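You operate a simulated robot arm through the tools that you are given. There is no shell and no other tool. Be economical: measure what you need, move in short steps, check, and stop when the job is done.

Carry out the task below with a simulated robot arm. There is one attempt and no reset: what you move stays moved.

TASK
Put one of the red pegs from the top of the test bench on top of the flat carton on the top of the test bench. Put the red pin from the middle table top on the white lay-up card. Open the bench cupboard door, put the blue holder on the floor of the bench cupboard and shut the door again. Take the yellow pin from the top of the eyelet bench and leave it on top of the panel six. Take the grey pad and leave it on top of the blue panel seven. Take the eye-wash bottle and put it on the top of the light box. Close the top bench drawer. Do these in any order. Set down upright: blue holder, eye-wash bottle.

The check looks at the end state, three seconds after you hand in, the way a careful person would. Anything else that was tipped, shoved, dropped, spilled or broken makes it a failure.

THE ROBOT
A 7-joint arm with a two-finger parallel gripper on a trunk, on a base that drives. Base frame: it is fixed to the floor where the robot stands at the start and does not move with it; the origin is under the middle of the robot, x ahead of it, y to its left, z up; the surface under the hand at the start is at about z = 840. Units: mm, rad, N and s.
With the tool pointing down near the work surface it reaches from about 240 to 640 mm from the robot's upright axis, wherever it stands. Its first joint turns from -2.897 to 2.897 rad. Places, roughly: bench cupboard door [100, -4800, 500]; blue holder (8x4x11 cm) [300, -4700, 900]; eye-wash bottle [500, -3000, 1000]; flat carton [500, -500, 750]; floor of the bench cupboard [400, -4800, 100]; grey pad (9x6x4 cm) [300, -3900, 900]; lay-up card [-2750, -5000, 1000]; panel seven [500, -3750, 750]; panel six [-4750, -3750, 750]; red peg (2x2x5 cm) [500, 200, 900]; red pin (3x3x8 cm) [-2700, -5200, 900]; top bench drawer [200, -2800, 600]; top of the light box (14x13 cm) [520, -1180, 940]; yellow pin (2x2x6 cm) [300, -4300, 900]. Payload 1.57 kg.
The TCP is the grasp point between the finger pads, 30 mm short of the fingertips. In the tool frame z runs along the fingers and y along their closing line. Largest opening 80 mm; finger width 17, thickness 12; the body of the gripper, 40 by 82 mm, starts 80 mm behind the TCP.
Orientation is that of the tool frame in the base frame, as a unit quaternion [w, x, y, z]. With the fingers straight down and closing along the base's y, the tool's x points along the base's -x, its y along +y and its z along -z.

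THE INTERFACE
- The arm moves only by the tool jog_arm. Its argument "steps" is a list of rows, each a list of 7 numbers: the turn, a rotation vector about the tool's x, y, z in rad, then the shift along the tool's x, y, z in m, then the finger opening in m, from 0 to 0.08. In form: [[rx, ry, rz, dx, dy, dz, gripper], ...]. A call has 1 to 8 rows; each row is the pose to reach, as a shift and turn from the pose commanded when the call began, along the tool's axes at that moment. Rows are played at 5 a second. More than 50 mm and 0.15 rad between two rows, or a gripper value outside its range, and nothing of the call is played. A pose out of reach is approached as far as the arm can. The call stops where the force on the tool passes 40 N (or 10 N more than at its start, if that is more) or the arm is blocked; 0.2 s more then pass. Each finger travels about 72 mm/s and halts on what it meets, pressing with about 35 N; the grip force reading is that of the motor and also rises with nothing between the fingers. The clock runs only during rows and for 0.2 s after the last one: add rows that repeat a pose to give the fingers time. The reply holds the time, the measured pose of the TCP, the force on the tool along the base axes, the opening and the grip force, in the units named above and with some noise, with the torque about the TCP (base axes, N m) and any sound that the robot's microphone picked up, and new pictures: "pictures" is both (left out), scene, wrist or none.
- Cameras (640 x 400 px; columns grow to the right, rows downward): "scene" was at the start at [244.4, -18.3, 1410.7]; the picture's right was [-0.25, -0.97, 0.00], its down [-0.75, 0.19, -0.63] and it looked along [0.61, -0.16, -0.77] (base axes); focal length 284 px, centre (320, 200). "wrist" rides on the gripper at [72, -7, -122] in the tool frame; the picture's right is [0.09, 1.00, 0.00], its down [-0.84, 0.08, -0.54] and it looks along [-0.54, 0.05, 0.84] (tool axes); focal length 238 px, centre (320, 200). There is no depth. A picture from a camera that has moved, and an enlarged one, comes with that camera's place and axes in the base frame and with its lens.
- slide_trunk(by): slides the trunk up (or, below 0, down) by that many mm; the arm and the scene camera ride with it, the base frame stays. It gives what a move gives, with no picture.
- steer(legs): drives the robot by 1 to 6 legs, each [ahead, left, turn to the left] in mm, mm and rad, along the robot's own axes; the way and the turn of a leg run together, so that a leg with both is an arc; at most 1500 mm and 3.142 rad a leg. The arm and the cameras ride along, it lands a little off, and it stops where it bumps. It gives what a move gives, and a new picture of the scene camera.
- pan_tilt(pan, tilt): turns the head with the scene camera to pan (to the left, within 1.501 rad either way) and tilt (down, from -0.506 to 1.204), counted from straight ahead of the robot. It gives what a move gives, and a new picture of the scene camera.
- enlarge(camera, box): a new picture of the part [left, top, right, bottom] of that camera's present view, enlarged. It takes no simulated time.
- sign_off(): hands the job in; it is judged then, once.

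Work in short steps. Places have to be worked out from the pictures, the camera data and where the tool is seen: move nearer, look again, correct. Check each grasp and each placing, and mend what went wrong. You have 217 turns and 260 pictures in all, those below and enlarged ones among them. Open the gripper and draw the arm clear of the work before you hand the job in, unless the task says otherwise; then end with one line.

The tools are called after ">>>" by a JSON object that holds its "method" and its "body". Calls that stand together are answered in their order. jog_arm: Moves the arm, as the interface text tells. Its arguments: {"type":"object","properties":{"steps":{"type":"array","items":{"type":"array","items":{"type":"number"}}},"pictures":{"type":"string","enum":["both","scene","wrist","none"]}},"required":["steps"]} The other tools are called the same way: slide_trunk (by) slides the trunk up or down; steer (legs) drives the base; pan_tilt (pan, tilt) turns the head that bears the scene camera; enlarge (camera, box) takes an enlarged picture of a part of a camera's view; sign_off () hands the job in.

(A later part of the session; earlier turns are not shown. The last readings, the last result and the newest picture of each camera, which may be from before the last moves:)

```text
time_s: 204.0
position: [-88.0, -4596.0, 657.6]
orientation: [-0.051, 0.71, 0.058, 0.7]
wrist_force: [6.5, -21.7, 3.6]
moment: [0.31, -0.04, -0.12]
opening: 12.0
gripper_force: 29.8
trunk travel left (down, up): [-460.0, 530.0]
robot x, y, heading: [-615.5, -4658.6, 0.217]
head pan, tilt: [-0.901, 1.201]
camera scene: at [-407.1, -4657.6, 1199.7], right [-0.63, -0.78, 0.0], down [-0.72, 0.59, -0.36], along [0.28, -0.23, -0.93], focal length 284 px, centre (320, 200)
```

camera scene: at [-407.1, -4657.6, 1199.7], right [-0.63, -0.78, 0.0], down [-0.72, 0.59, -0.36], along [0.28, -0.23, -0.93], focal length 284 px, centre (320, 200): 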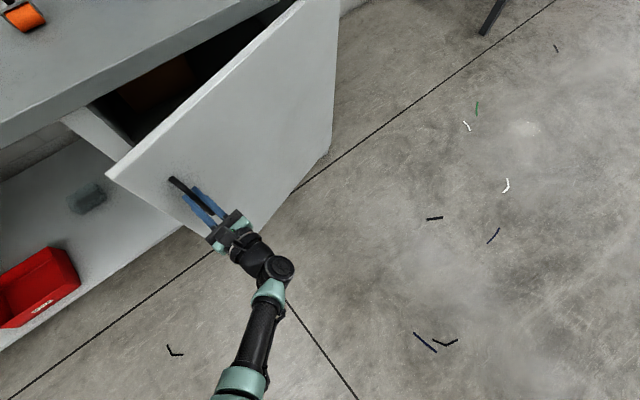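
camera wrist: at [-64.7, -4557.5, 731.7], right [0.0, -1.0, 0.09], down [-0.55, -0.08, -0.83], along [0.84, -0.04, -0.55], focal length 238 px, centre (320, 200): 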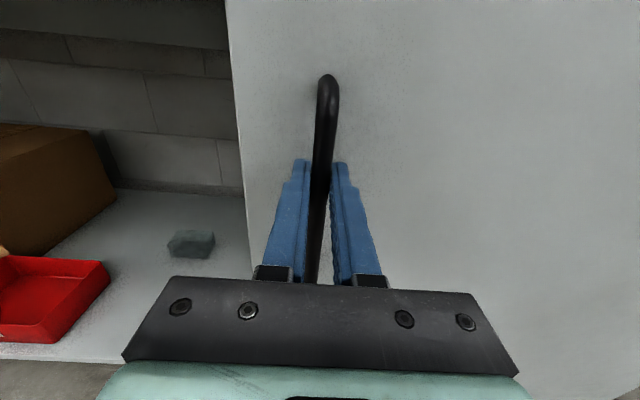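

Working: hinge radius ≈331 mm, door at ≈0.46 rad. I continue in the same manner.

>>> {"method": "steer", "body": {"legs": [[-34, -64, 0.1], [-34, -64, 0.1], [-34, -64, 0.1]]}}

```text
time_s: 205.7
position: [-132.2, -4615.9, 657.8]
orientation: [-0.124, 0.699, 0.129, 0.692]
wrist_force: [0.4, -1.3, 1.0]
moment: [0.29, 0.06, 0.07]
opening: 11.6
gripper_force: 29.4
trunk travel left (down, up): [-460.0, 530.0]
robot x, y, heading: [-642.7, -4782.3, 0.399]
head pan, tilt: [-0.901, 1.201]
stopped in leg 2: the force on the tool passed its limit at 41 N (the readings are from after the stop); the commanded pose is now the measured one
camera scene: at [-435.0, -4744.1, 1199.7], right [-0.48, -0.88, 0.0], down [-0.82, 0.45, -0.36], along [0.32, -0.18, -0.93], focal length 284 px, centre (320, 200)
```

scene: 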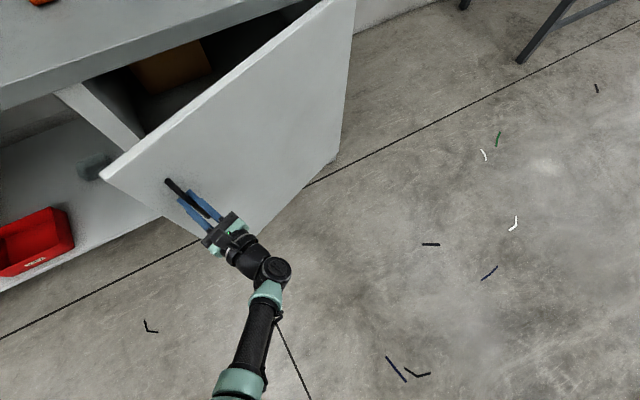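

Door at ≈0.57 rad. I continue pulling, with more back motion per turn.

>>> {"method": "steer", "body": {"legs": [[-45, -45, 0.07], [-45, -55, 0.09], [-45, -55, 0.09], [-45, -55, 0.09]]}}

```text
time_s: 207.8
position: [-223.4, -4668.8, 657.6]
orientation: [-0.206, 0.679, 0.207, 0.674]
wrist_force: [1.2, 0.0, 0.3]
moment: [0.19, -0.04, 0.08]
opening: 11.8
gripper_force: 28.9
trunk travel left (down, up): [-460.0, 530.0]
robot x, y, heading: [-680.2, -4946.2, 0.599]
head pan, tilt: [-0.901, 1.201]
stopped in leg 3: the force on the tool passed its limit at 42 N (the readings are from after the stop); the commanded pose is now the measured one
camera scene: at [-485.7, -4867.0, 1199.7], right [-0.29, -0.96, 0.0], down [-0.89, 0.27, -0.36], along [0.35, -0.11, -0.93], focal length 284 px, centre (320, 200)
```

scene: 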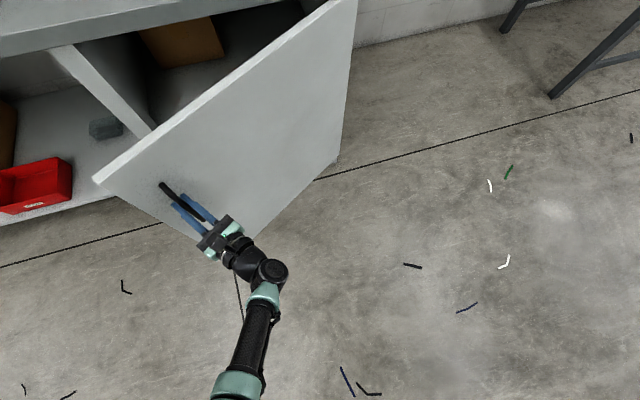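

Refit: hinge ≈(113, −5129), radius ≈570, door at ≈0.53 rad. I continue with legs matched to that arc.

>>> {"method": "steer", "body": {"legs": [[-52, -46, 0.09], [-52, -46, 0.09], [-52, -46, 0.09], [-52, -46, 0.09], [-52, -46, 0.09], [-52, -46, 0.09]]}}

```text
time_s: 211.0
position: [-363.6, -4813.2, 657.9]
orientation: [-0.316, 0.634, 0.322, 0.628]
wrist_force: [0.8, 0.6, -2.4]
moment: [0.44, -0.18, -0.04]
opening: 12.0
gripper_force: 29.3
trunk travel left (down, up): [-460.0, 530.0]
robot x, y, heading: [-696.4, -5230.0, 0.978]
head pan, tilt: [-0.901, 1.201]
stopped in leg 5: the force on the tool passed its limit at 42 N (the readings are from after the stop); the commanded pose is now the measured one
camera scene: at [-544.8, -5086.9, 1199.6], right [0.07, -1.0, 0.0], down [-0.93, -0.07, -0.36], along [0.36, 0.03, -0.93], focal length 284 px, centre (320, 200)
```

scene: 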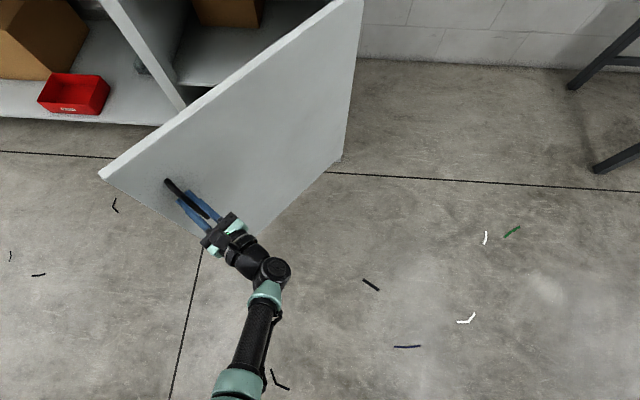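

Door at ≈0.9 rad. Again the same arc.

>>> {"method": "steer", "body": {"legs": [[-52, -46, 0.09], [-52, -46, 0.09], [-52, -46, 0.09], [-52, -46, 0.09], [-52, -46, 0.09]]}}

```text
time_s: 214.4
position: [-453.6, -5036.2, 658.0]
orientation: [-0.441, 0.551, 0.452, 0.546]
wrist_force: [38.2, -7.0, -0.8]
moment: [-0.01, 0.27, -0.24]
opening: 11.7
gripper_force: 29.2
trunk travel left (down, up): [-460.0, 530.0]
robot x, y, heading: [-580.3, -5553.5, 1.424]
head pan, tilt: [-0.901, 1.201]
camera scene: at [-504.4, -5357.6, 1199.6], right [0.5, -0.87, 0.0], down [-0.81, -0.47, -0.36], along [0.31, 0.18, -0.93], focal length 284 px, centre (320, 200)
```

scene: 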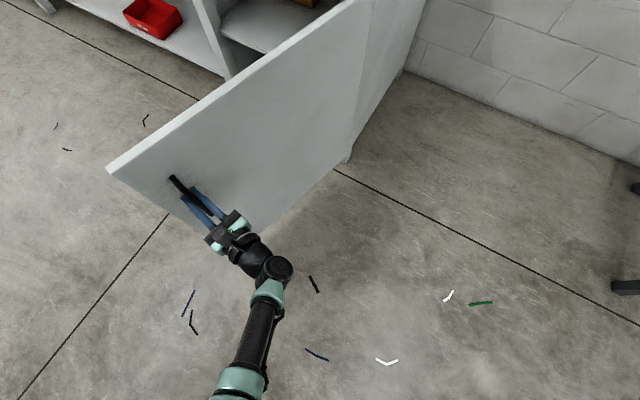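

The door is open to ≈1.3 rad. I release the handle and draw the hand back.

>>> {"method": "jog_arm", "body": {"steps": [[0, 0, 0, 0, 0, 0, 0.03], [0, 0, 0, 0, 0, 0, 0.06], [0, 0, 0, 0, 0, 0, 0.08], [0, 0, 0, 0, 0, -0.03, 0.08], [0, 0, 0, 0, 0, -0.06, 0.08]], "pictures": "none"}}

>>> {"method": "steer", "body": {"legs": [[-200, 0, 0], [0, 700, 0], [0, 0, -1.424]]}}

```text
time_s: 215.6
position: [-465.8, -5093.6, 658.8]
orientation: [-0.441, 0.55, 0.453, 0.546]
wrist_force: [-0.4, 0.1, 0.1]
moment: [0.01, 0.01, -0.01]
opening: 79.9
gripper_force: 0.1
trunk travel left (down, up): [-460.0, 530.0]
robot x, y, heading: [-576.7, -5547.7, 1.422]
head pan, tilt: [-0.901, 1.201]
```

```text
time_s: 224.2
position: [-834.6, -5696.1, 657.4]
orientation: [0.029, 0.712, -0.022, 0.701]
wrist_force: [-0.4, 0.2, 0.4]
moment: [0.02, -0.02, -0.01]
opening: 80.0
gripper_force: 0.0
trunk travel left (down, up): [-460.0, 530.0]
robot x, y, heading: [-1303.3, -5644.3, -0.011]
head pan, tilt: [-0.901, 1.201]
camera scene: at [-1101.6, -5689.3, 1199.7], right [-0.79, -0.61, 0.0], down [-0.57, 0.74, -0.36], along [0.22, -0.29, -0.93], focal length 284 px, centre (320, 200)
```

scene: 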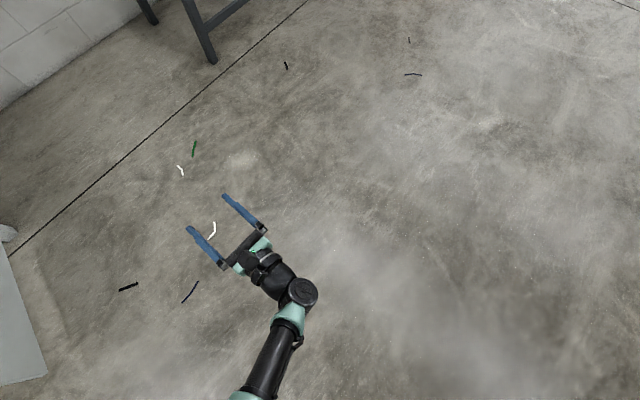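

Door released and I'm clear of it. Next the blue holder at about (312, −4711): I'll grasp it with a pitched hand from the right, closing across its 40 mm thickness, so I can later insert it forward into the cupboard. I drive around in front and raise the trunk.

>>> {"method": "steer", "body": {"legs": [[0, 1020, 0.011], [600, 0, 0]]}}

>>> {"method": "slide_trunk", "body": {"by": 200}}

>>> {"method": "jog_arm", "body": {"steps": [[0, -0.14, 0, 0, 0, 0, 0.08], [0, -0.28, 0, 0, 0, 0, 0.08], [0, -0.42, 0, 0, 0, 0, 0.08], [0, -0.56, 0, 0, 0, 0, 0.08], [0, -0.7, 0, 0, 0, 0, 0.08], [0, -0.84, 0, 0, 0, 0, 0.08], [0, -0.97, 0, 0, 0, 0, 0.08]], "pictures": "none"}}

>>> {"method": "pan_tilt", "body": {"pan": -0.1, "tilt": 0.7}}

```text
time_s: 232.3
position: [-238.7, -4681.7, 658.2]
orientation: [0.022, 0.712, -0.015, 0.701]
wrist_force: [0.3, 0.8, -0.3]
moment: [0.01, 0.01, -0.03]
opening: 80.0
gripper_force: 0.1
trunk travel left (down, up): [-460.0, 530.0]
robot x, y, heading: [-710.9, -4640.6, 0.008]
head pan, tilt: [-0.901, 1.201]
camera scene: at [-504.8, -4680.1, 1199.6], right [-0.78, -0.63, 0.0], down [-0.58, 0.73, -0.36], along [0.23, -0.28, -0.93], focal length 284 px, centre (320, 200)
```

scene: 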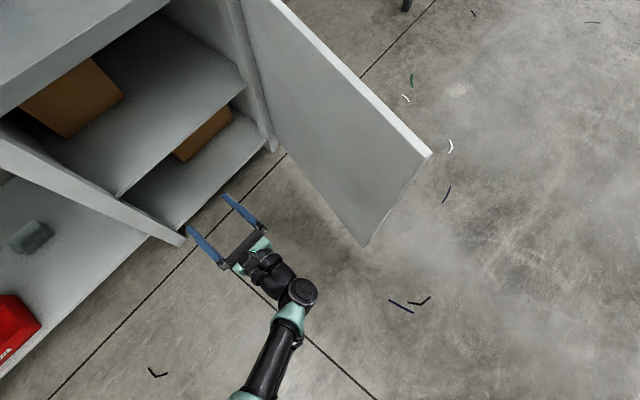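

```text
time_s: 234.5
position: [-237.9, -4681.7, 858.5]
orientation: [0.022, 0.712, -0.016, 0.702]
wrist_force: [-0.1, 1.0, -1.0]
moment: [0.0, -0.02, -0.02]
opening: 79.8
gripper_force: 0.1
trunk travel left (down, up): [-660.0, 330.0]
robot x, y, heading: [-709.7, -4637.2, 0.004]
head pan, tilt: [-0.901, 1.201]
```

```text
time_s: 236.1
position: [-238.9, -4681.0, 858.1]
orientation: [0.013, 0.957, -0.025, 0.288]
wrist_force: [0.4, 0.4, -0.8]
moment: [-0.01, -0.01, -0.01]
opening: 80.3
gripper_force: 0.1
trunk travel left (down, up): [-660.0, 330.0]
robot x, y, heading: [-711.3, -4637.0, 0.004]
head pan, tilt: [-0.901, 1.201]
```

```text
time_s: 237.2
position: [-238.5, -4682.1, 858.7]
orientation: [0.013, 0.957, -0.023, 0.289]
wrist_force: [0.1, 0.5, 0.3]
moment: [0.01, -0.02, -0.01]
opening: 80.1
gripper_force: 0.0
trunk travel left (down, up): [-660.0, 330.0]
robot x, y, heading: [-710.0, -4639.2, 0.004]
head pan, tilt: [-0.099, 0.7]
camera scene: at [-455.5, -4644.5, 1435.6], right [-0.09, -1.0, 0.0], down [-0.64, 0.06, -0.76], along [0.76, -0.07, -0.64], focal length 284 px, centre (320, 200)
```

scene: 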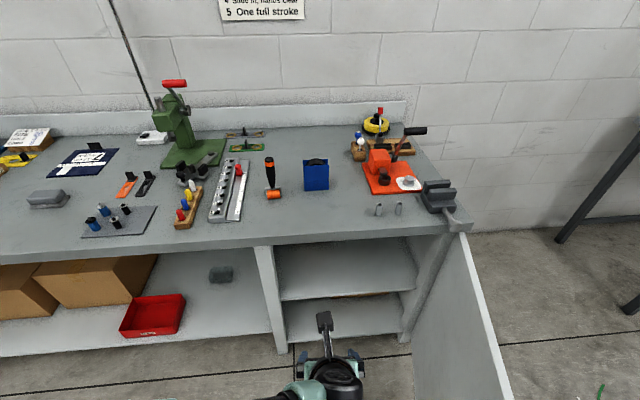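

The cupboard has a middle shelf (z≈473) and a floor (z≈80). I enlarge the holder to see its shape.

>>> {"method": "enlarge", "body": {"camera": "scene", "box": [250, 120, 430, 232]}}

>>> {"method": "enlarge", "body": {"camera": "scene", "box": [250, 220, 470, 357]}}

```text
3.56 times, centred on (340, 176) of scene
camera zoom: at [-455.5, -4644.5, 1435.6], right [-0.09, -1.0, 0.0], down [-0.64, 0.06, -0.76], along [0.76, -0.07, -0.64], focal length 1009 px, centre (249, 285)
```

zoom: 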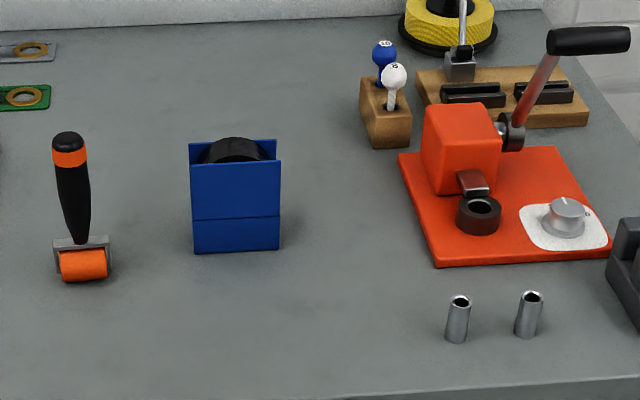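

```text
2.91 times, centred on (360, 288) of scene
camera zoom: at [-455.5, -4644.5, 1435.6], right [-0.09, -1.0, 0.0], down [-0.64, 0.06, -0.76], along [0.76, -0.07, -0.64], focal length 826 px, centre (204, -58)
```

zoom: 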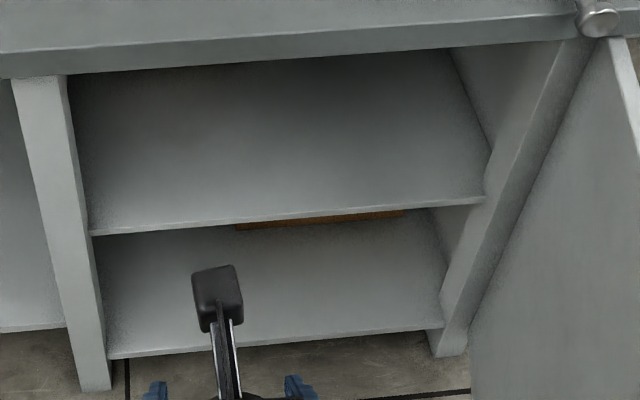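

Holder: blue open box, front at x≈298, centre ≈(318, −4701), top ≈955. I set the tool pitch to ~43° from vertical and yaw it left 90° (pointing +y and down), raising a bit, here in the free aisle.

>>> {"method": "jog_arm", "body": {"steps": [[0, 0.14, 0, 0.02, 0, -0.02, 0.08], [0, 0.165, 0, 0.04, 0, -0.04, 0.08], [0, 0.165, 0, 0.06, 0, -0.06, 0.08]], "pictures": "none"}}

>>> {"method": "jog_arm", "body": {"steps": [[0.0973, 0, -0.1044, 0, 0, 0, 0.08], [0.1946, 0, -0.2088, 0, 0, 0, 0.08], [0.2919, 0, -0.3132, 0, 0, 0, 0.08], [0.3892, 0, -0.4176, 0, 0, 0, 0.08], [0.4865, 0, -0.522, 0, 0, 0, 0.08], [0.5838, 0, -0.6264, 0, 0, 0, 0.08], [0.6811, 0, -0.7308, 0, 0, 0, 0.08], [0.7784, 0, -0.8352, 0, 0, 0, 0.08]], "pictures": "none"}}

>>> {"method": "jog_arm", "body": {"steps": [[0.0973, 0, -0.1044, 0, 0, 0, 0.08], [0.1946, 0, -0.2088, 0, 0, 0, 0.08], [0.29, 0, -0.311, 0, 0, 0, 0.08]], "pictures": "none"}}

```text
time_s: 238.0
position: [-222.2, -4681.4, 942.7]
orientation: [0.014, 0.93, -0.023, 0.366]
wrist_force: [-0.1, 0.4, -0.3]
moment: [0.02, 0.0, 0.01]
opening: 80.1
gripper_force: 0.0
trunk travel left (down, up): [-660.0, 330.0]
robot x, y, heading: [-710.8, -4637.8, 0.008]
head pan, tilt: [-0.099, 0.7]
```

```text
time_s: 239.8
position: [-221.7, -4682.2, 942.2]
orientation: [-0.187, 0.796, 0.485, 0.31]
wrist_force: [0.0, -0.4, 0.0]
moment: [-0.01, 0.0, 0.01]
opening: 79.9
gripper_force: 0.1
trunk travel left (down, up): [-660.0, 330.0]
robot x, y, heading: [-709.1, -4634.9, 0.008]
head pan, tilt: [-0.099, 0.7]
```

```text
time_s: 240.6
position: [-220.6, -4683.0, 940.8]
orientation: [-0.249, 0.677, 0.642, 0.262]
wrist_force: [0.9, -1.1, 0.6]
moment: [0.03, 0.0, 0.0]
opening: 80.2
gripper_force: 0.0
trunk travel left (down, up): [-660.0, 330.0]
robot x, y, heading: [-709.1, -4636.9, 0.013]
head pan, tilt: [-0.099, 0.7]
```

Orientation achieved. I raise 110 mm, fix the small yaw error, drive up to the bench and look from above the holder.

>>> {"method": "slide_trunk", "body": {"by": 110}}

>>> {"method": "steer", "body": {"legs": [[500, -32, -0.01]]}}

>>> {"method": "jog_arm", "body": {"steps": [[0.036, 0, -0.039, 0, 0, 0, 0.08], [0.036, 0, -0.039, 0, 0.03, 0, 0.08]], "pictures": "both"}}

```text
time_s: 242.0
position: [-221.6, -4681.2, 1051.2]
orientation: [-0.249, 0.677, 0.641, 0.262]
wrist_force: [0.3, 0.9, -0.2]
moment: [0.02, -0.01, 0.03]
opening: 79.7
gripper_force: 0.1
trunk travel left (down, up): [-770.0, 220.0]
robot x, y, heading: [-710.4, -4635.5, 0.004]
head pan, tilt: [-0.099, 0.7]
```

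```text
time_s: 245.0
position: [285.1, -4730.6, 1052.2]
orientation: [-0.246, 0.685, 0.632, 0.266]
wrist_force: [-0.1, 1.2, 0.4]
moment: [0.0, -0.03, -0.05]
opening: 80.1
gripper_force: 0.1
trunk travel left (down, up): [-770.0, 220.0]
robot x, y, heading: [-200.8, -4678.2, -0.019]
head pan, tilt: [-0.099, 0.7]
camera scene: at [53.5, -4687.5, 1545.6], right [-0.12, -0.99, 0.0], down [-0.64, 0.08, -0.76], along [0.76, -0.09, -0.64], focal length 284 px, centre (320, 200)
```

scene: 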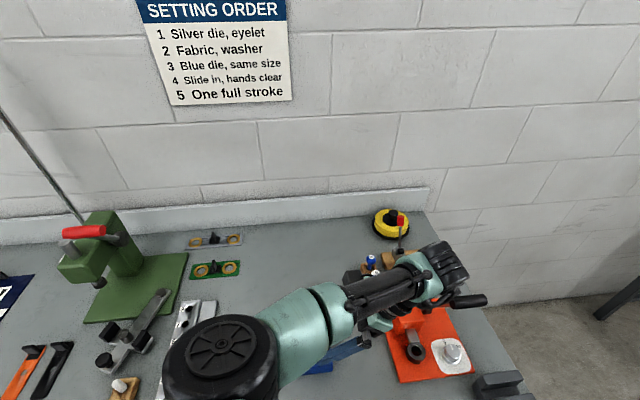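

```text
time_s: 245.6
position: [318.4, -4734.4, 1051.5]
orientation: [-0.253, 0.669, 0.649, 0.26]
wrist_force: [-0.2, 0.2, 0.2]
moment: [-0.01, 0.03, -0.01]
opening: 79.9
gripper_force: 0.0
trunk travel left (down, up): [-770.0, 220.0]
robot x, y, heading: [-201.5, -4674.4, -0.02]
head pan, tilt: [-0.099, 0.7]
camera scene: at [54.3, -4688.0, 1545.5], right [-0.12, -0.99, 0.0], down [-0.64, 0.08, -0.76], along [0.76, -0.09, -0.64], focal length 284 px, centre (320, 200)
camera wrist: at [310.1, -4763.2, 1190.8], right [1.0, 0.04, 0.06], down [0.05, -0.98, -0.17], along [0.05, 0.17, -0.98], focal length 238 px, centre (320, 200)
```

scene: 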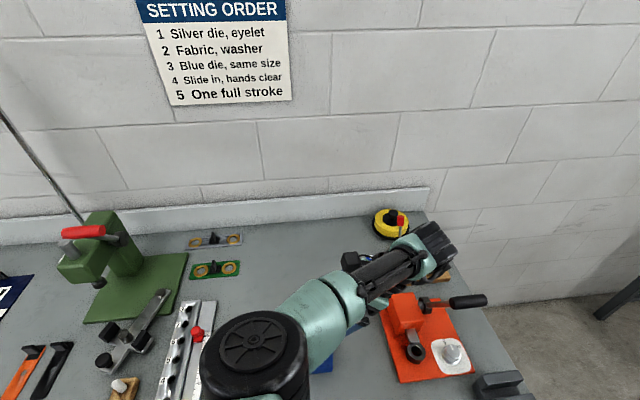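
wrist: 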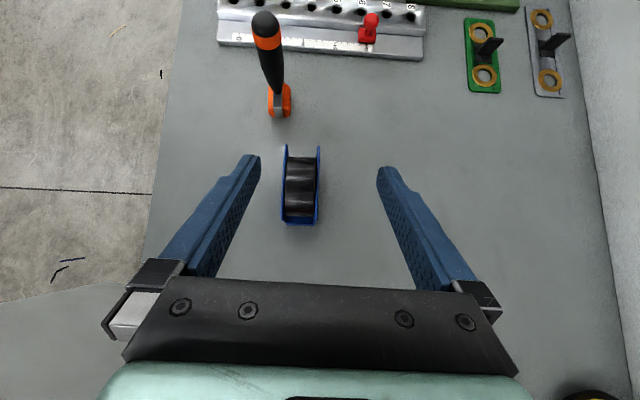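

The holder is at about (302, −4708), aligned within 0.04 rad. I move over and part-way down, tips still above its rim, and check.

>>> {"method": "jog_arm", "body": {"steps": [[0, 0, 0, 0.006, -0.016, 0.006, 0.08], [0, 0, 0, -0.016, -0.016, 0.031, 0.08], [0, 0, 0, -0.036, -0.016, 0.0564, 0.08]], "pictures": "wrist"}}

```text
time_s: 246.4
position: [299.8, -4720.1, 985.5]
orientation: [-0.252, 0.669, 0.65, 0.259]
wrist_force: [0.2, -0.6, -0.5]
moment: [0.0, -0.02, 0.01]
opening: 80.3
gripper_force: 0.0
trunk travel left (down, up): [-770.0, 220.0]
robot x, y, heading: [-199.5, -4673.9, -0.023]
head pan, tilt: [-0.099, 0.7]
camera wrist: at [293.2, -4749.9, 1124.2], right [1.0, 0.04, 0.06], down [0.05, -0.99, -0.16], along [0.06, 0.17, -0.98], focal length 238 px, centre (320, 200)
```

wrist: 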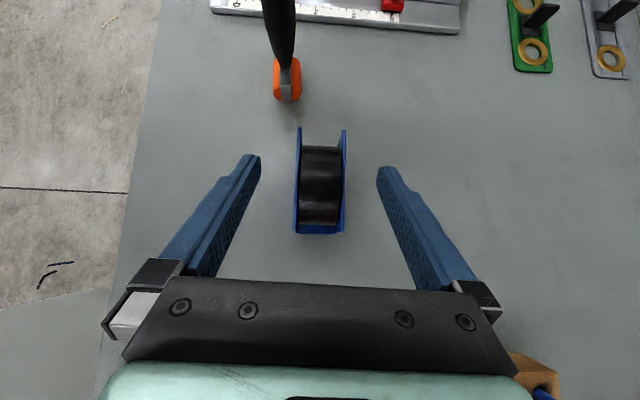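

Well centred. I descend the remaining 72 mm and check before closing.

>>> {"method": "jog_arm", "body": {"steps": [[0, 0, 0, -0.0165, 0.0, 0.0178, 0.08], [0, 0, 0, -0.033, 0.0, 0.0355, 0.08], [0, 0, 0, -0.049, 0.0, 0.0525, 0.08]], "pictures": "wrist"}}

```text
time_s: 247.2
position: [299.5, -4723.2, 913.4]
orientation: [-0.251, 0.669, 0.649, 0.26]
wrist_force: [-0.3, -0.1, -0.1]
moment: [0.01, 0.04, -0.04]
opening: 80.1
gripper_force: 0.1
trunk travel left (down, up): [-770.0, 220.0]
robot x, y, heading: [-202.3, -4673.3, -0.02]
head pan, tilt: [-0.099, 0.7]
camera wrist: at [292.5, -4752.3, 1053.0], right [1.0, 0.04, 0.06], down [0.05, -0.99, -0.16], along [0.06, 0.17, -0.98], focal length 238 px, centre (320, 200)
```

wrist: 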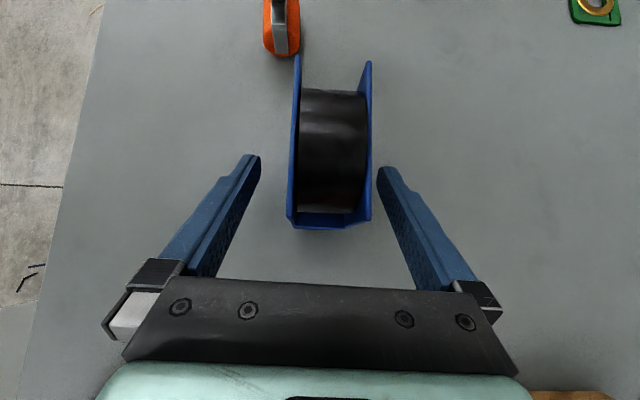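

I move 12 mm further onto the holder and close.

>>> {"method": "jog_arm", "body": {"steps": [[0, 0, 0, 0.0088, 0.003, 0.0082, 0.08], [0, 0, 0, 0.0088, 0.003, 0.0082, 0.055], [0, 0, 0, 0.0088, 0.003, 0.0082, 0.04], [0, 0, 0, 0.0088, 0.003, 0.0082, 0.025], [0, 0, 0, 0.0088, 0.003, 0.0082, 0.025]], "pictures": "none"}}

>>> {"method": "jog_arm", "body": {"steps": [[0, 0, 0, 0.02, 0, -0.0215, 0.025], [0, 0, 0, 0.05, 0, -0.0537, 0.025], [0, 0, 0, 0.08, 0, -0.086, 0.025]], "pictures": "wrist"}}

```text
time_s: 248.4
position: [304.1, -4712.0, 913.6]
orientation: [-0.252, 0.669, 0.65, 0.259]
wrist_force: [0.2, 0.1, -0.6]
moment: [0.02, 0.03, 0.03]
opening: 37.6
gripper_force: 34.6
trunk travel left (down, up): [-770.0, 220.0]
robot x, y, heading: [-201.7, -4676.1, -0.024]
head pan, tilt: [-0.099, 0.7]
```

```text
time_s: 249.2
position: [304.4, -4708.2, 1032.4]
orientation: [-0.253, 0.668, 0.65, 0.259]
wrist_force: [0.1, 0.1, -2.2]
moment: [-0.01, -0.06, 0.01]
opening: 37.8
gripper_force: 35.0
trunk travel left (down, up): [-770.0, 220.0]
robot x, y, heading: [-204.9, -4676.3, -0.024]
head pan, tilt: [-0.099, 0.7]
camera wrist: at [294.8, -4737.3, 1171.0], right [1.0, 0.04, 0.06], down [0.05, -0.99, -0.17], along [0.05, 0.17, -0.98], focal length 238 px, centre (320, 200)
```

wrist: 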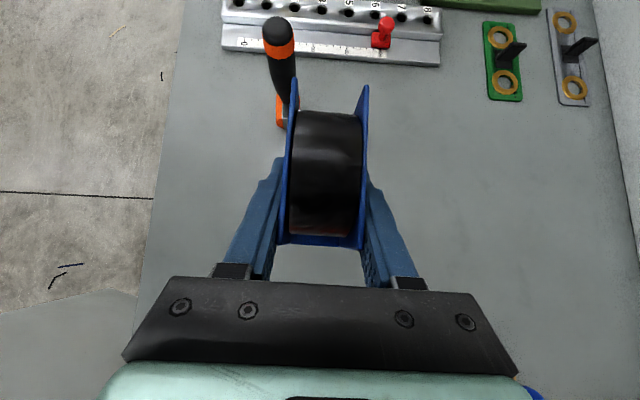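

Holder held (38 mm). I back the base away, then yaw the tool back to face forward.

>>> {"method": "steer", "body": {"legs": [[-520, 30, 0.02]]}}

>>> {"method": "jog_arm", "body": {"steps": [[-0.0955, 0, 0.1025, 0, 0, 0, 0.025], [-0.191, 0, 0.205, 0, 0, 0, 0.025], [-0.2865, 0, 0.3075, 0, 0, 0, 0.025], [-0.382, 0, 0.41, 0, 0, 0, 0.025], [-0.4775, 0, 0.5125, 0, 0, 0, 0.025], [-0.573, 0, 0.615, 0, 0, 0, 0.025], [-0.6685, 0, 0.7175, 0, 0, 0, 0.025], [-0.764, 0, 0.82, 0, 0, 0, 0.025]], "pictures": "none"}}

>>> {"method": "jog_arm", "body": {"steps": [[-0.0955, 0, 0.1025, 0, 0, 0, 0.025], [-0.191, 0, 0.205, 0, 0, 0, 0.025], [-0.2865, 0, 0.3075, 0, 0, 0, 0.025]], "pictures": "none"}}

>>> {"method": "slide_trunk", "body": {"by": -400}}

>>> {"method": "slide_trunk", "body": {"by": -370}}

```text
time_s: 252.3
position: [-221.2, -4663.7, 1031.0]
orientation: [-0.254, 0.665, 0.653, 0.258]
wrist_force: [-1.3, -0.8, -1.7]
moment: [0.0, 0.01, -0.03]
opening: 37.7
gripper_force: 34.9
trunk travel left (down, up): [-770.0, 220.0]
robot x, y, heading: [-726.7, -4638.3, -0.007]
head pan, tilt: [-0.099, 0.7]
camera scene: at [-470.7, -4646.5, 1545.6], right [-0.11, -0.99, 0.0], down [-0.64, 0.07, -0.76], along [0.76, -0.08, -0.64], focal length 284 px, centre (320, 200)
```

scene: 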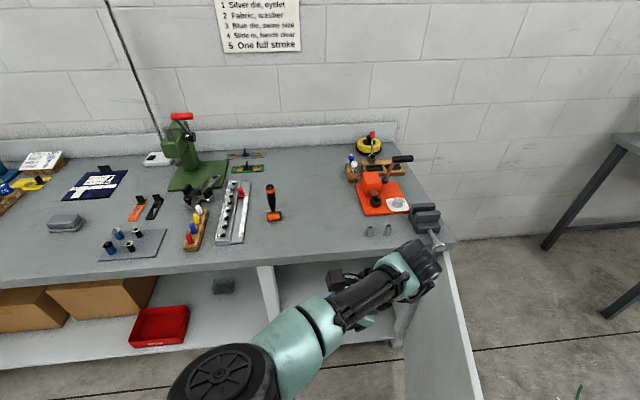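

```text
time_s: 254.1
position: [-222.0, -4664.5, 1031.0]
orientation: [-0.073, 0.909, 0.201, 0.357]
wrist_force: [-0.1, 0.4, -2.0]
moment: [0.0, -0.03, -0.01]
opening: 37.9
gripper_force: 35.2
trunk travel left (down, up): [-770.0, 220.0]
robot x, y, heading: [-726.0, -4641.1, -0.008]
head pan, tilt: [-0.099, 0.7]
```

```text
time_s: 254.9
position: [-221.9, -4664.4, 1031.4]
orientation: [0.002, 0.931, 0.008, 0.365]
wrist_force: [-0.6, -1.0, -1.9]
moment: [0.01, 0.02, 0.01]
opening: 37.7
gripper_force: 35.4
trunk travel left (down, up): [-770.0, 220.0]
robot x, y, heading: [-725.7, -4635.8, -0.006]
head pan, tilt: [-0.099, 0.7]
```

```text
time_s: 258.7
position: [-221.7, -4664.9, 631.5]
orientation: [0.002, 0.93, 0.008, 0.366]
wrist_force: [-0.4, 1.2, -2.1]
moment: [-0.02, 0.02, 0.0]
opening: 37.8
gripper_force: 35.1
trunk travel left (down, up): [-370.0, 620.0]
robot x, y, heading: [-722.0, -4638.4, -0.006]
head pan, tilt: [-0.099, 0.7]
```

```text
time_s: 262.3
position: [-221.6, -4664.8, 260.8]
orientation: [0.002, 0.931, 0.008, 0.366]
wrist_force: [-0.3, 0.1, -2.4]
moment: [-0.03, 0.0, 0.0]
opening: 37.7
gripper_force: 35.2
trunk travel left (down, up): [0.0, 990.0]
robot x, y, heading: [-726.1, -4636.7, -0.002]
head pan, tilt: [-0.099, 0.7]
```

The holder is low in front of the cupboard. I look with both cameras to check heights before inserting.

>>> {"method": "pan_tilt", "body": {"pan": -0.1, "tilt": 0.75}}

>>> {"method": "enlarge", "body": {"camera": "wrist", "box": [0, 0, 640, 400]}}

```text
time_s: 262.9
position: [-222.1, -4663.6, 260.9]
orientation: [0.003, 0.931, 0.008, 0.365]
wrist_force: [-0.2, -0.7, -2.6]
moment: [0.01, -0.02, 0.04]
opening: 38.0
gripper_force: 34.9
trunk travel left (down, up): [0.0, 990.0]
robot x, y, heading: [-725.6, -4635.5, -0.01]
head pan, tilt: [-0.099, 0.75]
camera scene: at [-472.8, -4646.3, 771.4], right [-0.11, -0.99, 0.0], down [-0.68, 0.07, -0.73], along [0.73, -0.08, -0.68], focal length 284 px, centre (320, 200)
```

scene: 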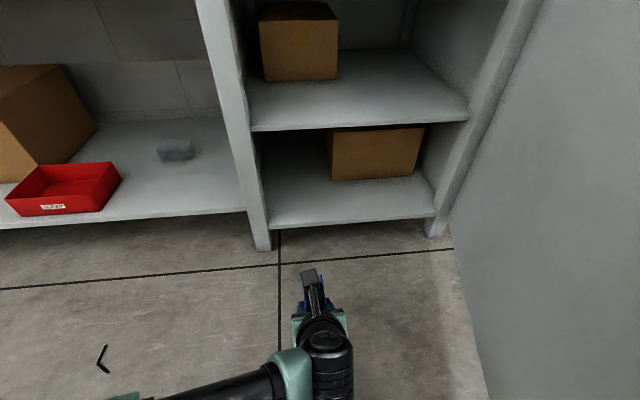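

```text
1.00 times, centred on (320, 200) of wrist (not enlarged: the box is as wide or as high as the picture)
camera zoom: at [-252.4, -4656.8, 399.8], right [0.08, -0.99, 0.07], down [-0.98, -0.09, -0.17], along [0.18, -0.06, -0.98], focal length 238 px, centre (320, 200)
```

zoom: 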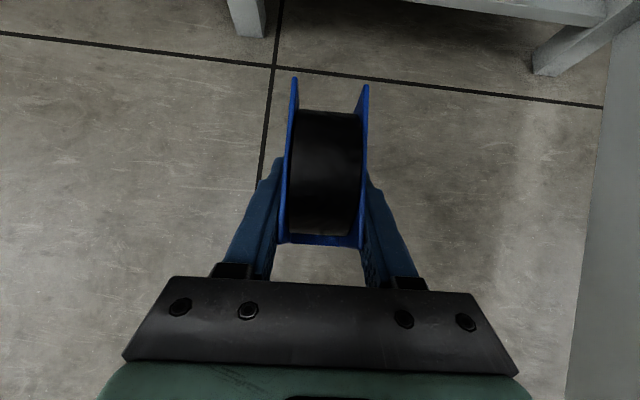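

Clearances: floor ≈118, shelf ≈430, box at x≥333 to the right of y −4783. I lower the arm 45 mm and drive in partway.

>>> {"method": "jog_arm", "body": {"steps": [[0, 0, 0, -0.015, 0, 0.0164, 0.025], [0, 0, 0, -0.0306, 0, 0.0328, 0.025]], "pictures": "none"}}

>>> {"method": "steer", "body": {"legs": [[290, 0, 0.006]]}}

>>> {"method": "enlarge", "body": {"camera": "wrist", "box": [0, 0, 640, 400]}}

```text
time_s: 263.5
position: [-223.2, -4665.0, 215.7]
orientation: [0.003, 0.93, 0.008, 0.366]
wrist_force: [0.0, -0.6, -1.7]
moment: [0.03, 0.01, 0.0]
opening: 37.8
gripper_force: 35.1
trunk travel left (down, up): [0.0, 990.0]
robot x, y, heading: [-720.3, -4637.5, -0.005]
head pan, tilt: [-0.099, 0.75]
```

```text
time_s: 265.5
position: [70.6, -4660.5, 215.9]
orientation: [0.001, 0.93, 0.012, 0.366]
wrist_force: [-0.3, 0.7, -2.7]
moment: [-0.01, 0.0, 0.01]
opening: 37.8
gripper_force: 34.9
trunk travel left (down, up): [0.0, 990.0]
robot x, y, heading: [-433.8, -4645.0, -0.002]
head pan, tilt: [-0.099, 0.75]
camera scene: at [-181.3, -4644.7, 771.4], right [-0.1, -1.0, 0.0], down [-0.68, 0.07, -0.73], along [0.73, -0.07, -0.68], focal length 284 px, centre (320, 200)
```

scene: 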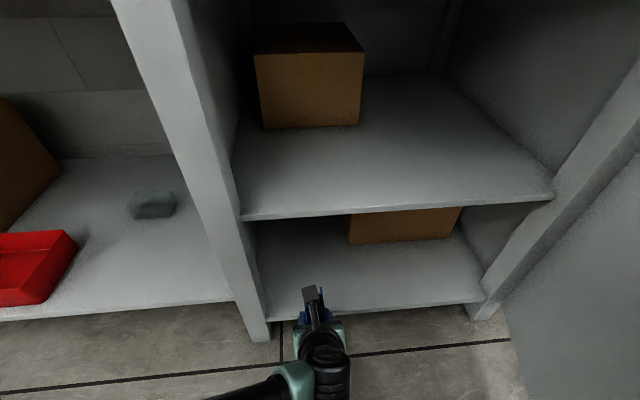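

```text
1.00 times, centred on (320, 200) of wrist (not enlarged: the box is as wide or as high as the picture)
camera zoom: at [39.2, -4652.9, 354.9], right [0.09, -0.99, 0.07], down [-0.98, -0.1, -0.17], along [0.18, -0.06, -0.98], focal length 238 px, centre (320, 200)
```

zoom: 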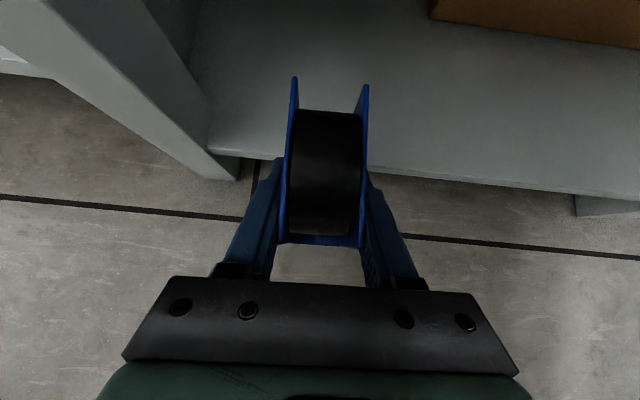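

Clear on all sides. I drive in another 155 mm.

>>> {"method": "steer", "body": {"legs": [[155, 0, 0]]}}

>>> {"method": "jog_arm", "body": {"steps": [[0, 0, 0, -0.007, 0, 0.0073, 0.025], [0, 0, 0, -0.0136, 0, 0.0146, 0.025]], "pictures": "wrist"}}

```text
time_s: 266.9
position: [226.7, -4659.0, 215.7]
orientation: [0.001, 0.93, 0.012, 0.366]
wrist_force: [-0.2, 0.0, -1.7]
moment: [-0.01, -0.01, 0.02]
opening: 38.1
gripper_force: 35.0
trunk travel left (down, up): [0.0, 990.0]
robot x, y, heading: [-278.3, -4636.4, 0.007]
head pan, tilt: [-0.099, 0.75]
camera scene: at [-25.8, -4643.8, 771.4], right [-0.1, -1.0, 0.0], down [-0.68, 0.07, -0.73], along [0.73, -0.07, -0.68], focal length 284 px, centre (320, 200)
```

scene: 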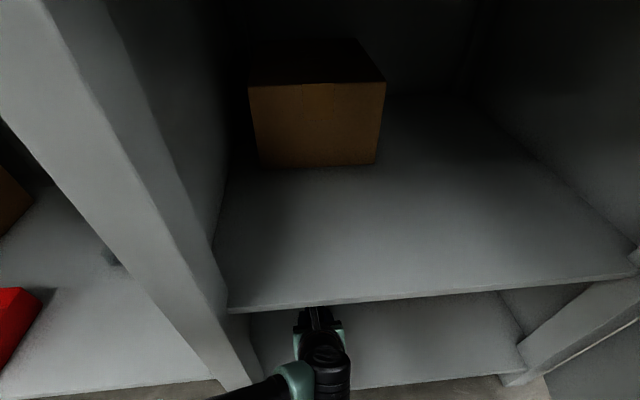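

```text
time_s: 267.5
position: [226.0, -4658.0, 196.5]
orientation: [0.001, 0.93, 0.013, 0.366]
wrist_force: [0.3, 0.2, -3.1]
moment: [0.01, 0.05, 0.02]
opening: 37.8
gripper_force: 35.2
trunk travel left (down, up): [0.0, 990.0]
robot x, y, heading: [-281.1, -4637.1, 0.006]
head pan, tilt: [-0.099, 0.75]
camera wrist: at [194.8, -4651.2, 335.3], right [0.09, -0.99, 0.07], down [-0.98, -0.1, -0.17], along [0.18, -0.05, -0.98], focal length 238 px, centre (320, 200)
```

wrist: 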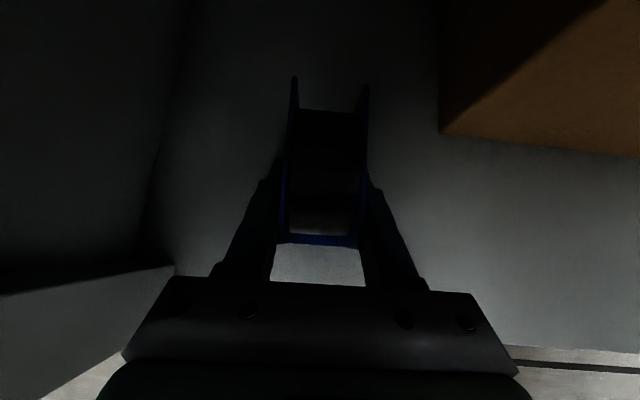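

Inside with room around. I lower in 5 mm steps, watching the force for contact.

>>> {"method": "jog_arm", "body": {"steps": [[0, 0, 0, -0.0034, 0, 0.00365, 0.025]], "pictures": "none"}}

>>> {"method": "jog_arm", "body": {"steps": [[0, 0, 0, -0.0034, 0, 0.00365, 0.025]], "pictures": "none"}}

>>> {"method": "jog_arm", "body": {"steps": [[0, 0, 0, -0.0027, 0, 0.0029, 0.025]], "pictures": "none"}}

```text
time_s: 267.9
position: [224.8, -4658.7, 191.6]
orientation: [-0.001, 0.93, 0.013, 0.367]
wrist_force: [0.8, 1.0, -1.3]
moment: [-0.04, 0.02, 0.0]
opening: 37.8
gripper_force: 34.9
trunk travel left (down, up): [0.0, 990.0]
robot x, y, heading: [-277.5, -4635.3, 0.005]
head pan, tilt: [-0.099, 0.75]
```

```text
time_s: 268.3
position: [226.2, -4659.3, 184.4]
orientation: [0.0, 0.931, 0.013, 0.366]
wrist_force: [0.2, -0.2, -1.4]
moment: [0.01, 0.01, -0.02]
opening: 37.9
gripper_force: 35.2
trunk travel left (down, up): [0.0, 990.0]
robot x, y, heading: [-281.1, -4632.4, 0.003]
head pan, tilt: [-0.099, 0.75]
```

```text
time_s: 268.7
position: [226.1, -4659.5, 184.2]
orientation: [-0.001, 0.93, 0.013, 0.368]
wrist_force: [-6.0, 1.3, 13.2]
moment: [0.32, 0.75, 0.01]
opening: 37.6
gripper_force: 35.2
trunk travel left (down, up): [0.0, 990.0]
robot x, y, heading: [-278.1, -4641.3, 0.008]
head pan, tilt: [-0.099, 0.75]
```

Contact with the floor at TCP z≈184. I open and check.

>>> {"method": "jog_arm", "body": {"steps": [[0, 0, 0, 0, 0, 0, 0.045], [0, 0, 0, 0, 0, 0, 0.06], [0, 0, 0, 0, 0, 0, 0.08], [0, 0, 0, 0.003, 0, -0.003, 0.08]], "pictures": "wrist"}}

>>> {"method": "steer", "body": {"legs": [[-150, 0, 0]]}}

>>> {"method": "enlarge", "body": {"camera": "wrist", "box": [0, 0, 640, 400]}}

```text
time_s: 269.7
position: [225.7, -4659.9, 187.2]
orientation: [-0.001, 0.931, 0.014, 0.366]
wrist_force: [0.8, 0.6, -0.1]
moment: [0.02, 0.03, -0.01]
opening: 80.0
gripper_force: 0.1
trunk travel left (down, up): [0.0, 990.0]
robot x, y, heading: [-280.7, -4638.6, 0.005]
head pan, tilt: [-0.099, 0.75]
camera wrist: at [195.4, -4651.8, 325.7], right [0.09, -0.99, 0.07], down [-0.98, -0.1, -0.17], along [0.18, -0.05, -0.98], focal length 238 px, centre (320, 200)
```

wrist: 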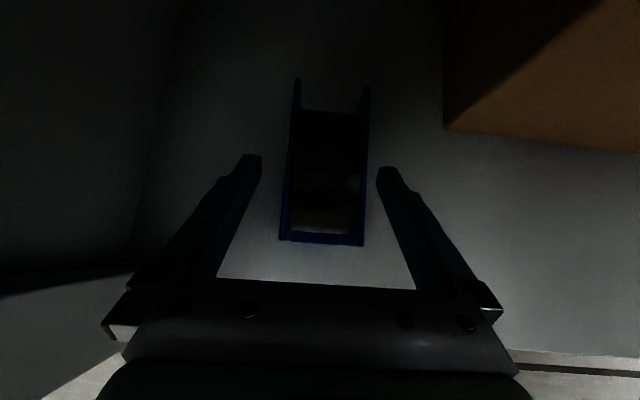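

```text
time_s: 271.1
position: [75.2, -4657.9, 187.2]
orientation: [-0.001, 0.93, 0.015, 0.366]
wrist_force: [0.0, 0.1, -0.2]
moment: [0.04, 0.02, -0.01]
opening: 79.9
gripper_force: 0.1
trunk travel left (down, up): [0.0, 990.0]
robot x, y, heading: [-431.0, -4639.1, 0.007]
head pan, tilt: [-0.099, 0.75]
camera scene: at [-176.9, -4643.7, 771.4], right [-0.09, -1.0, 0.0], down [-0.68, 0.06, -0.73], along [0.73, -0.07, -0.68], focal length 284 px, centre (320, 200)
```

scene: 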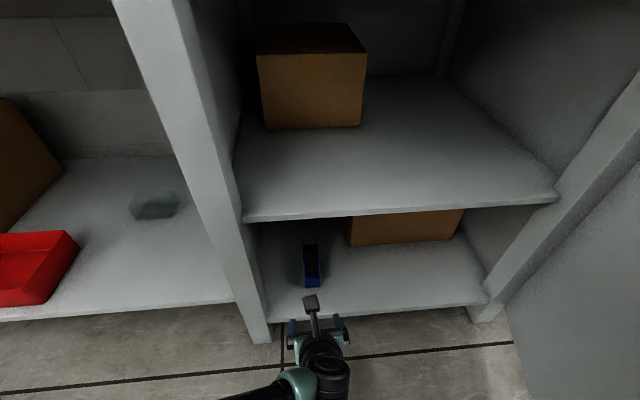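

```text
1.00 times, centred on (320, 200) of wrist (not enlarged: the box is as wide or as high as the picture)
camera zoom: at [44.3, -4650.9, 325.8], right [0.1, -0.99, 0.07], down [-0.98, -0.11, -0.17], along [0.18, -0.05, -0.98], focal length 238 px, centre (320, 200)
```

zoom: 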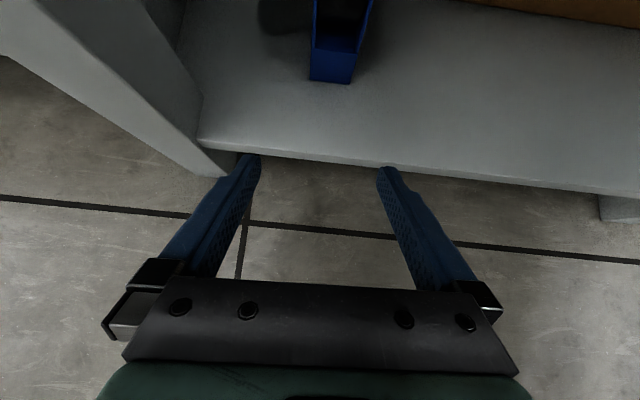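

The holder stands upright on the cupboard floor. Now to shut the door: I back out, close the fingers, raise to mid-door height, and go around to the outer side of the door with a 45° heading.

>>> {"method": "steer", "body": {"legs": [[-750, 0, 0], [0, -815, 0], [430, 0, 0]]}}

>>> {"method": "slide_trunk", "body": {"by": 390}}

>>> {"method": "jog_arm", "body": {"steps": [[0, 0, 0, 0, 0, 0, 0.04], [0, 0, 0, 0, 0, 0, 0.0], [0, 0, 0, 0, 0, 0, 0.0]], "pictures": "none"}}

>>> {"method": "steer", "body": {"legs": [[0, 0, 0.8]]}}

```text
time_s: 281.3
position: [-236.4, -5453.8, 187.2]
orientation: [-0.002, 0.93, 0.02, 0.367]
wrist_force: [0.7, 0.2, 0.3]
moment: [0.02, 0.0, -0.02]
opening: 80.1
gripper_force: 0.1
trunk travel left (down, up): [0.0, 990.0]
robot x, y, heading: [-739.1, -5441.8, 0.024]
head pan, tilt: [-0.099, 0.75]
camera scene: at [-489.3, -5442.6, 771.4], right [-0.08, -1.0, 0.0], down [-0.68, 0.05, -0.73], along [0.73, -0.06, -0.68], focal length 284 px, centre (320, 200)
```

scene: 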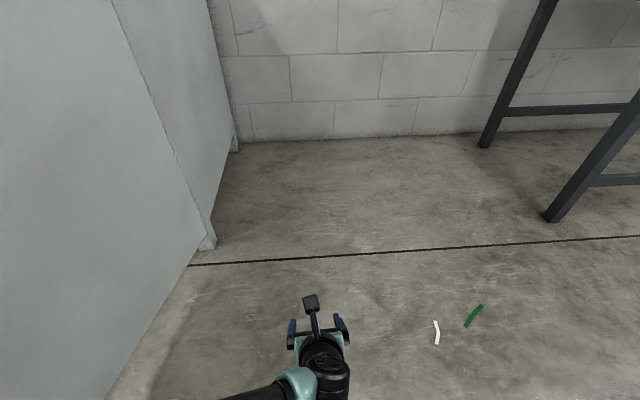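

```text
time_s: 285.0
position: [-237.6, -5454.4, 575.5]
orientation: [-0.003, 0.93, 0.021, 0.367]
wrist_force: [0.0, 0.0, -0.3]
moment: [0.02, 0.02, 0.0]
opening: 79.8
gripper_force: 0.1
trunk travel left (down, up): [-390.0, 600.0]
robot x, y, heading: [-742.5, -5441.5, 0.021]
head pan, tilt: [-0.099, 0.75]
```

```text
time_s: 285.8
position: [-237.3, -5454.2, 576.5]
orientation: [-0.003, 0.93, 0.021, 0.366]
wrist_force: [0.2, 0.1, -0.4]
moment: [0.01, 0.0, 0.0]
opening: 0.2
gripper_force: 17.0
trunk travel left (down, up): [-390.0, 600.0]
robot x, y, heading: [-741.9, -5441.7, 0.022]
head pan, tilt: [-0.099, 0.75]
```

```text
time_s: 288.3
position: [-379.4, -5087.7, 576.0]
orientation: [-0.146, 0.848, 0.382, 0.337]
wrist_force: [-1.1, 0.4, 0.7]
moment: [-0.02, 0.07, 0.02]
opening: 0.1
gripper_force: 21.7
trunk travel left (down, up): [-390.0, 600.0]
robot x, y, heading: [-737.9, -5435.5, 0.821]
head pan, tilt: [-0.099, 0.75]
camera scene: at [-563.5, -5260.4, 1161.4], right [0.66, -0.75, 0.0], down [-0.51, -0.45, -0.73], along [0.55, 0.48, -0.68], focal length 284 px, centre (320, 200)
```

scene: 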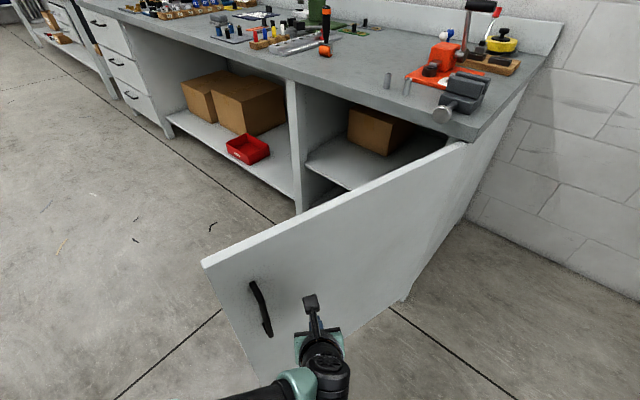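

The hand is beside the door's outer face. I sweep along the closing arc (first three legs).

>>> {"method": "steer", "body": {"legs": [[57, 46, 0], [140, 54, 0], [149, 10, 0]]}}

```text
time_s: 291.3
position: [-227.2, -4758.0, 577.1]
orientation: [-0.146, 0.848, 0.383, 0.335]
wrist_force: [0.2, 0.2, 0.0]
moment: [-0.03, 0.01, 0.04]
opening: 0.0
gripper_force: 21.7
trunk travel left (down, up): [-390.0, 600.0]
robot x, y, heading: [-584.5, -5108.6, 0.824]
head pan, tilt: [-0.099, 0.75]
camera scene: at [-409.7, -4931.4, 1161.3], right [0.66, -0.75, 0.0], down [-0.51, -0.45, -0.73], along [0.55, 0.48, -0.68], focal length 284 px, centre (320, 200)
```

scene: 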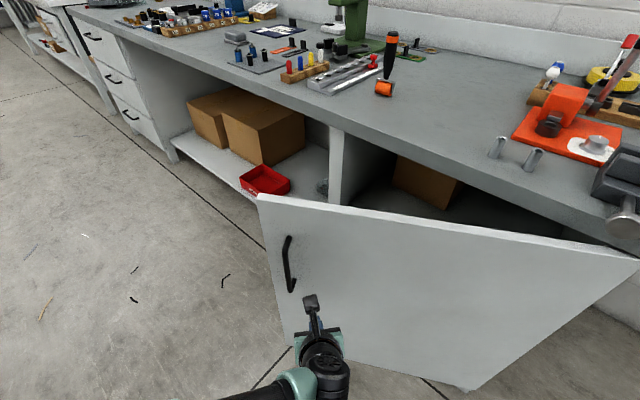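

The door follows nicely. I continue with the last part of the arc.

>>> {"method": "steer", "body": {"legs": [[146, -33, 0], [88, -46, 0]]}}

>>> {"method": "steer", "body": {"legs": [[80, -72, 0]]}}

```text
time_s: 293.4
position: [-12.2, -4639.4, 578.4]
orientation: [-0.147, 0.848, 0.385, 0.334]
wrist_force: [0.0, 0.0, -0.1]
moment: [0.01, 0.01, 0.0]
opening: 0.0
gripper_force: 21.6
trunk travel left (down, up): [-390.0, 600.0]
robot x, y, heading: [-368.2, -4994.7, 0.827]
head pan, tilt: [-0.099, 0.75]
camera scene: at [-194.1, -4813.9, 1161.3], right [0.66, -0.75, 0.0], down [-0.51, -0.45, -0.73], along [0.55, 0.49, -0.68], focal length 284 px, centre (320, 200)
```

scene: 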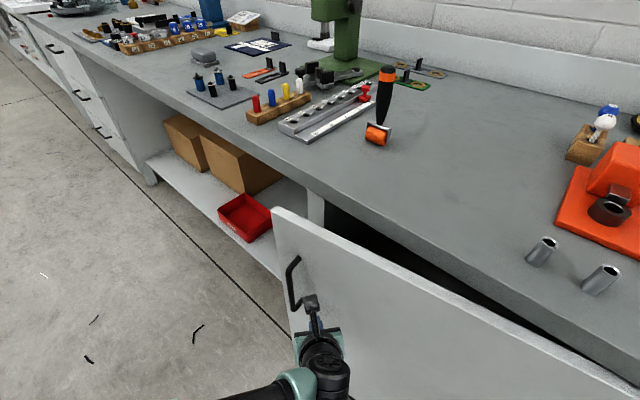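

```text
time_s: 294.6
position: [74.6, -4632.1, 574.9]
orientation: [-0.151, 0.847, 0.389, 0.328]
wrist_force: [-1.3, -0.2, 0.8]
moment: [0.0, 0.01, -0.01]
opening: 0.0
gripper_force: 21.7
trunk travel left (down, up): [-390.0, 600.0]
robot x, y, heading: [-278.2, -4985.7, 0.829]
head pan, tilt: [-0.099, 0.75]
stopped in leg 1: the force on the tool passed its limit at 101 N (the readings are from after the stop); the commanded pose is now the measured one
camera scene: at [-100.0, -4806.3, 1161.2], right [0.67, -0.75, 0.0], down [-0.51, -0.45, -0.73], along [0.55, 0.49, -0.68], focal length 284 px, centre (320, 200)
```

scene: 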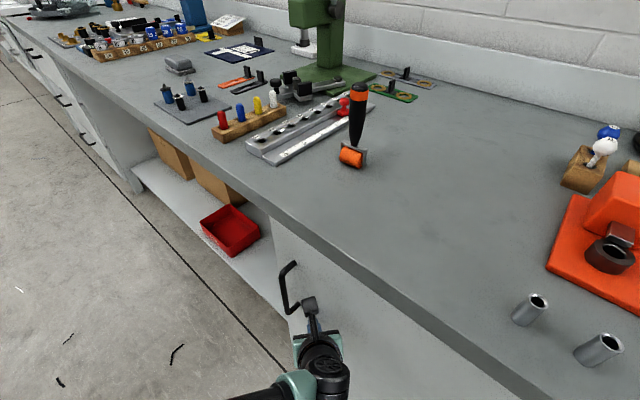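

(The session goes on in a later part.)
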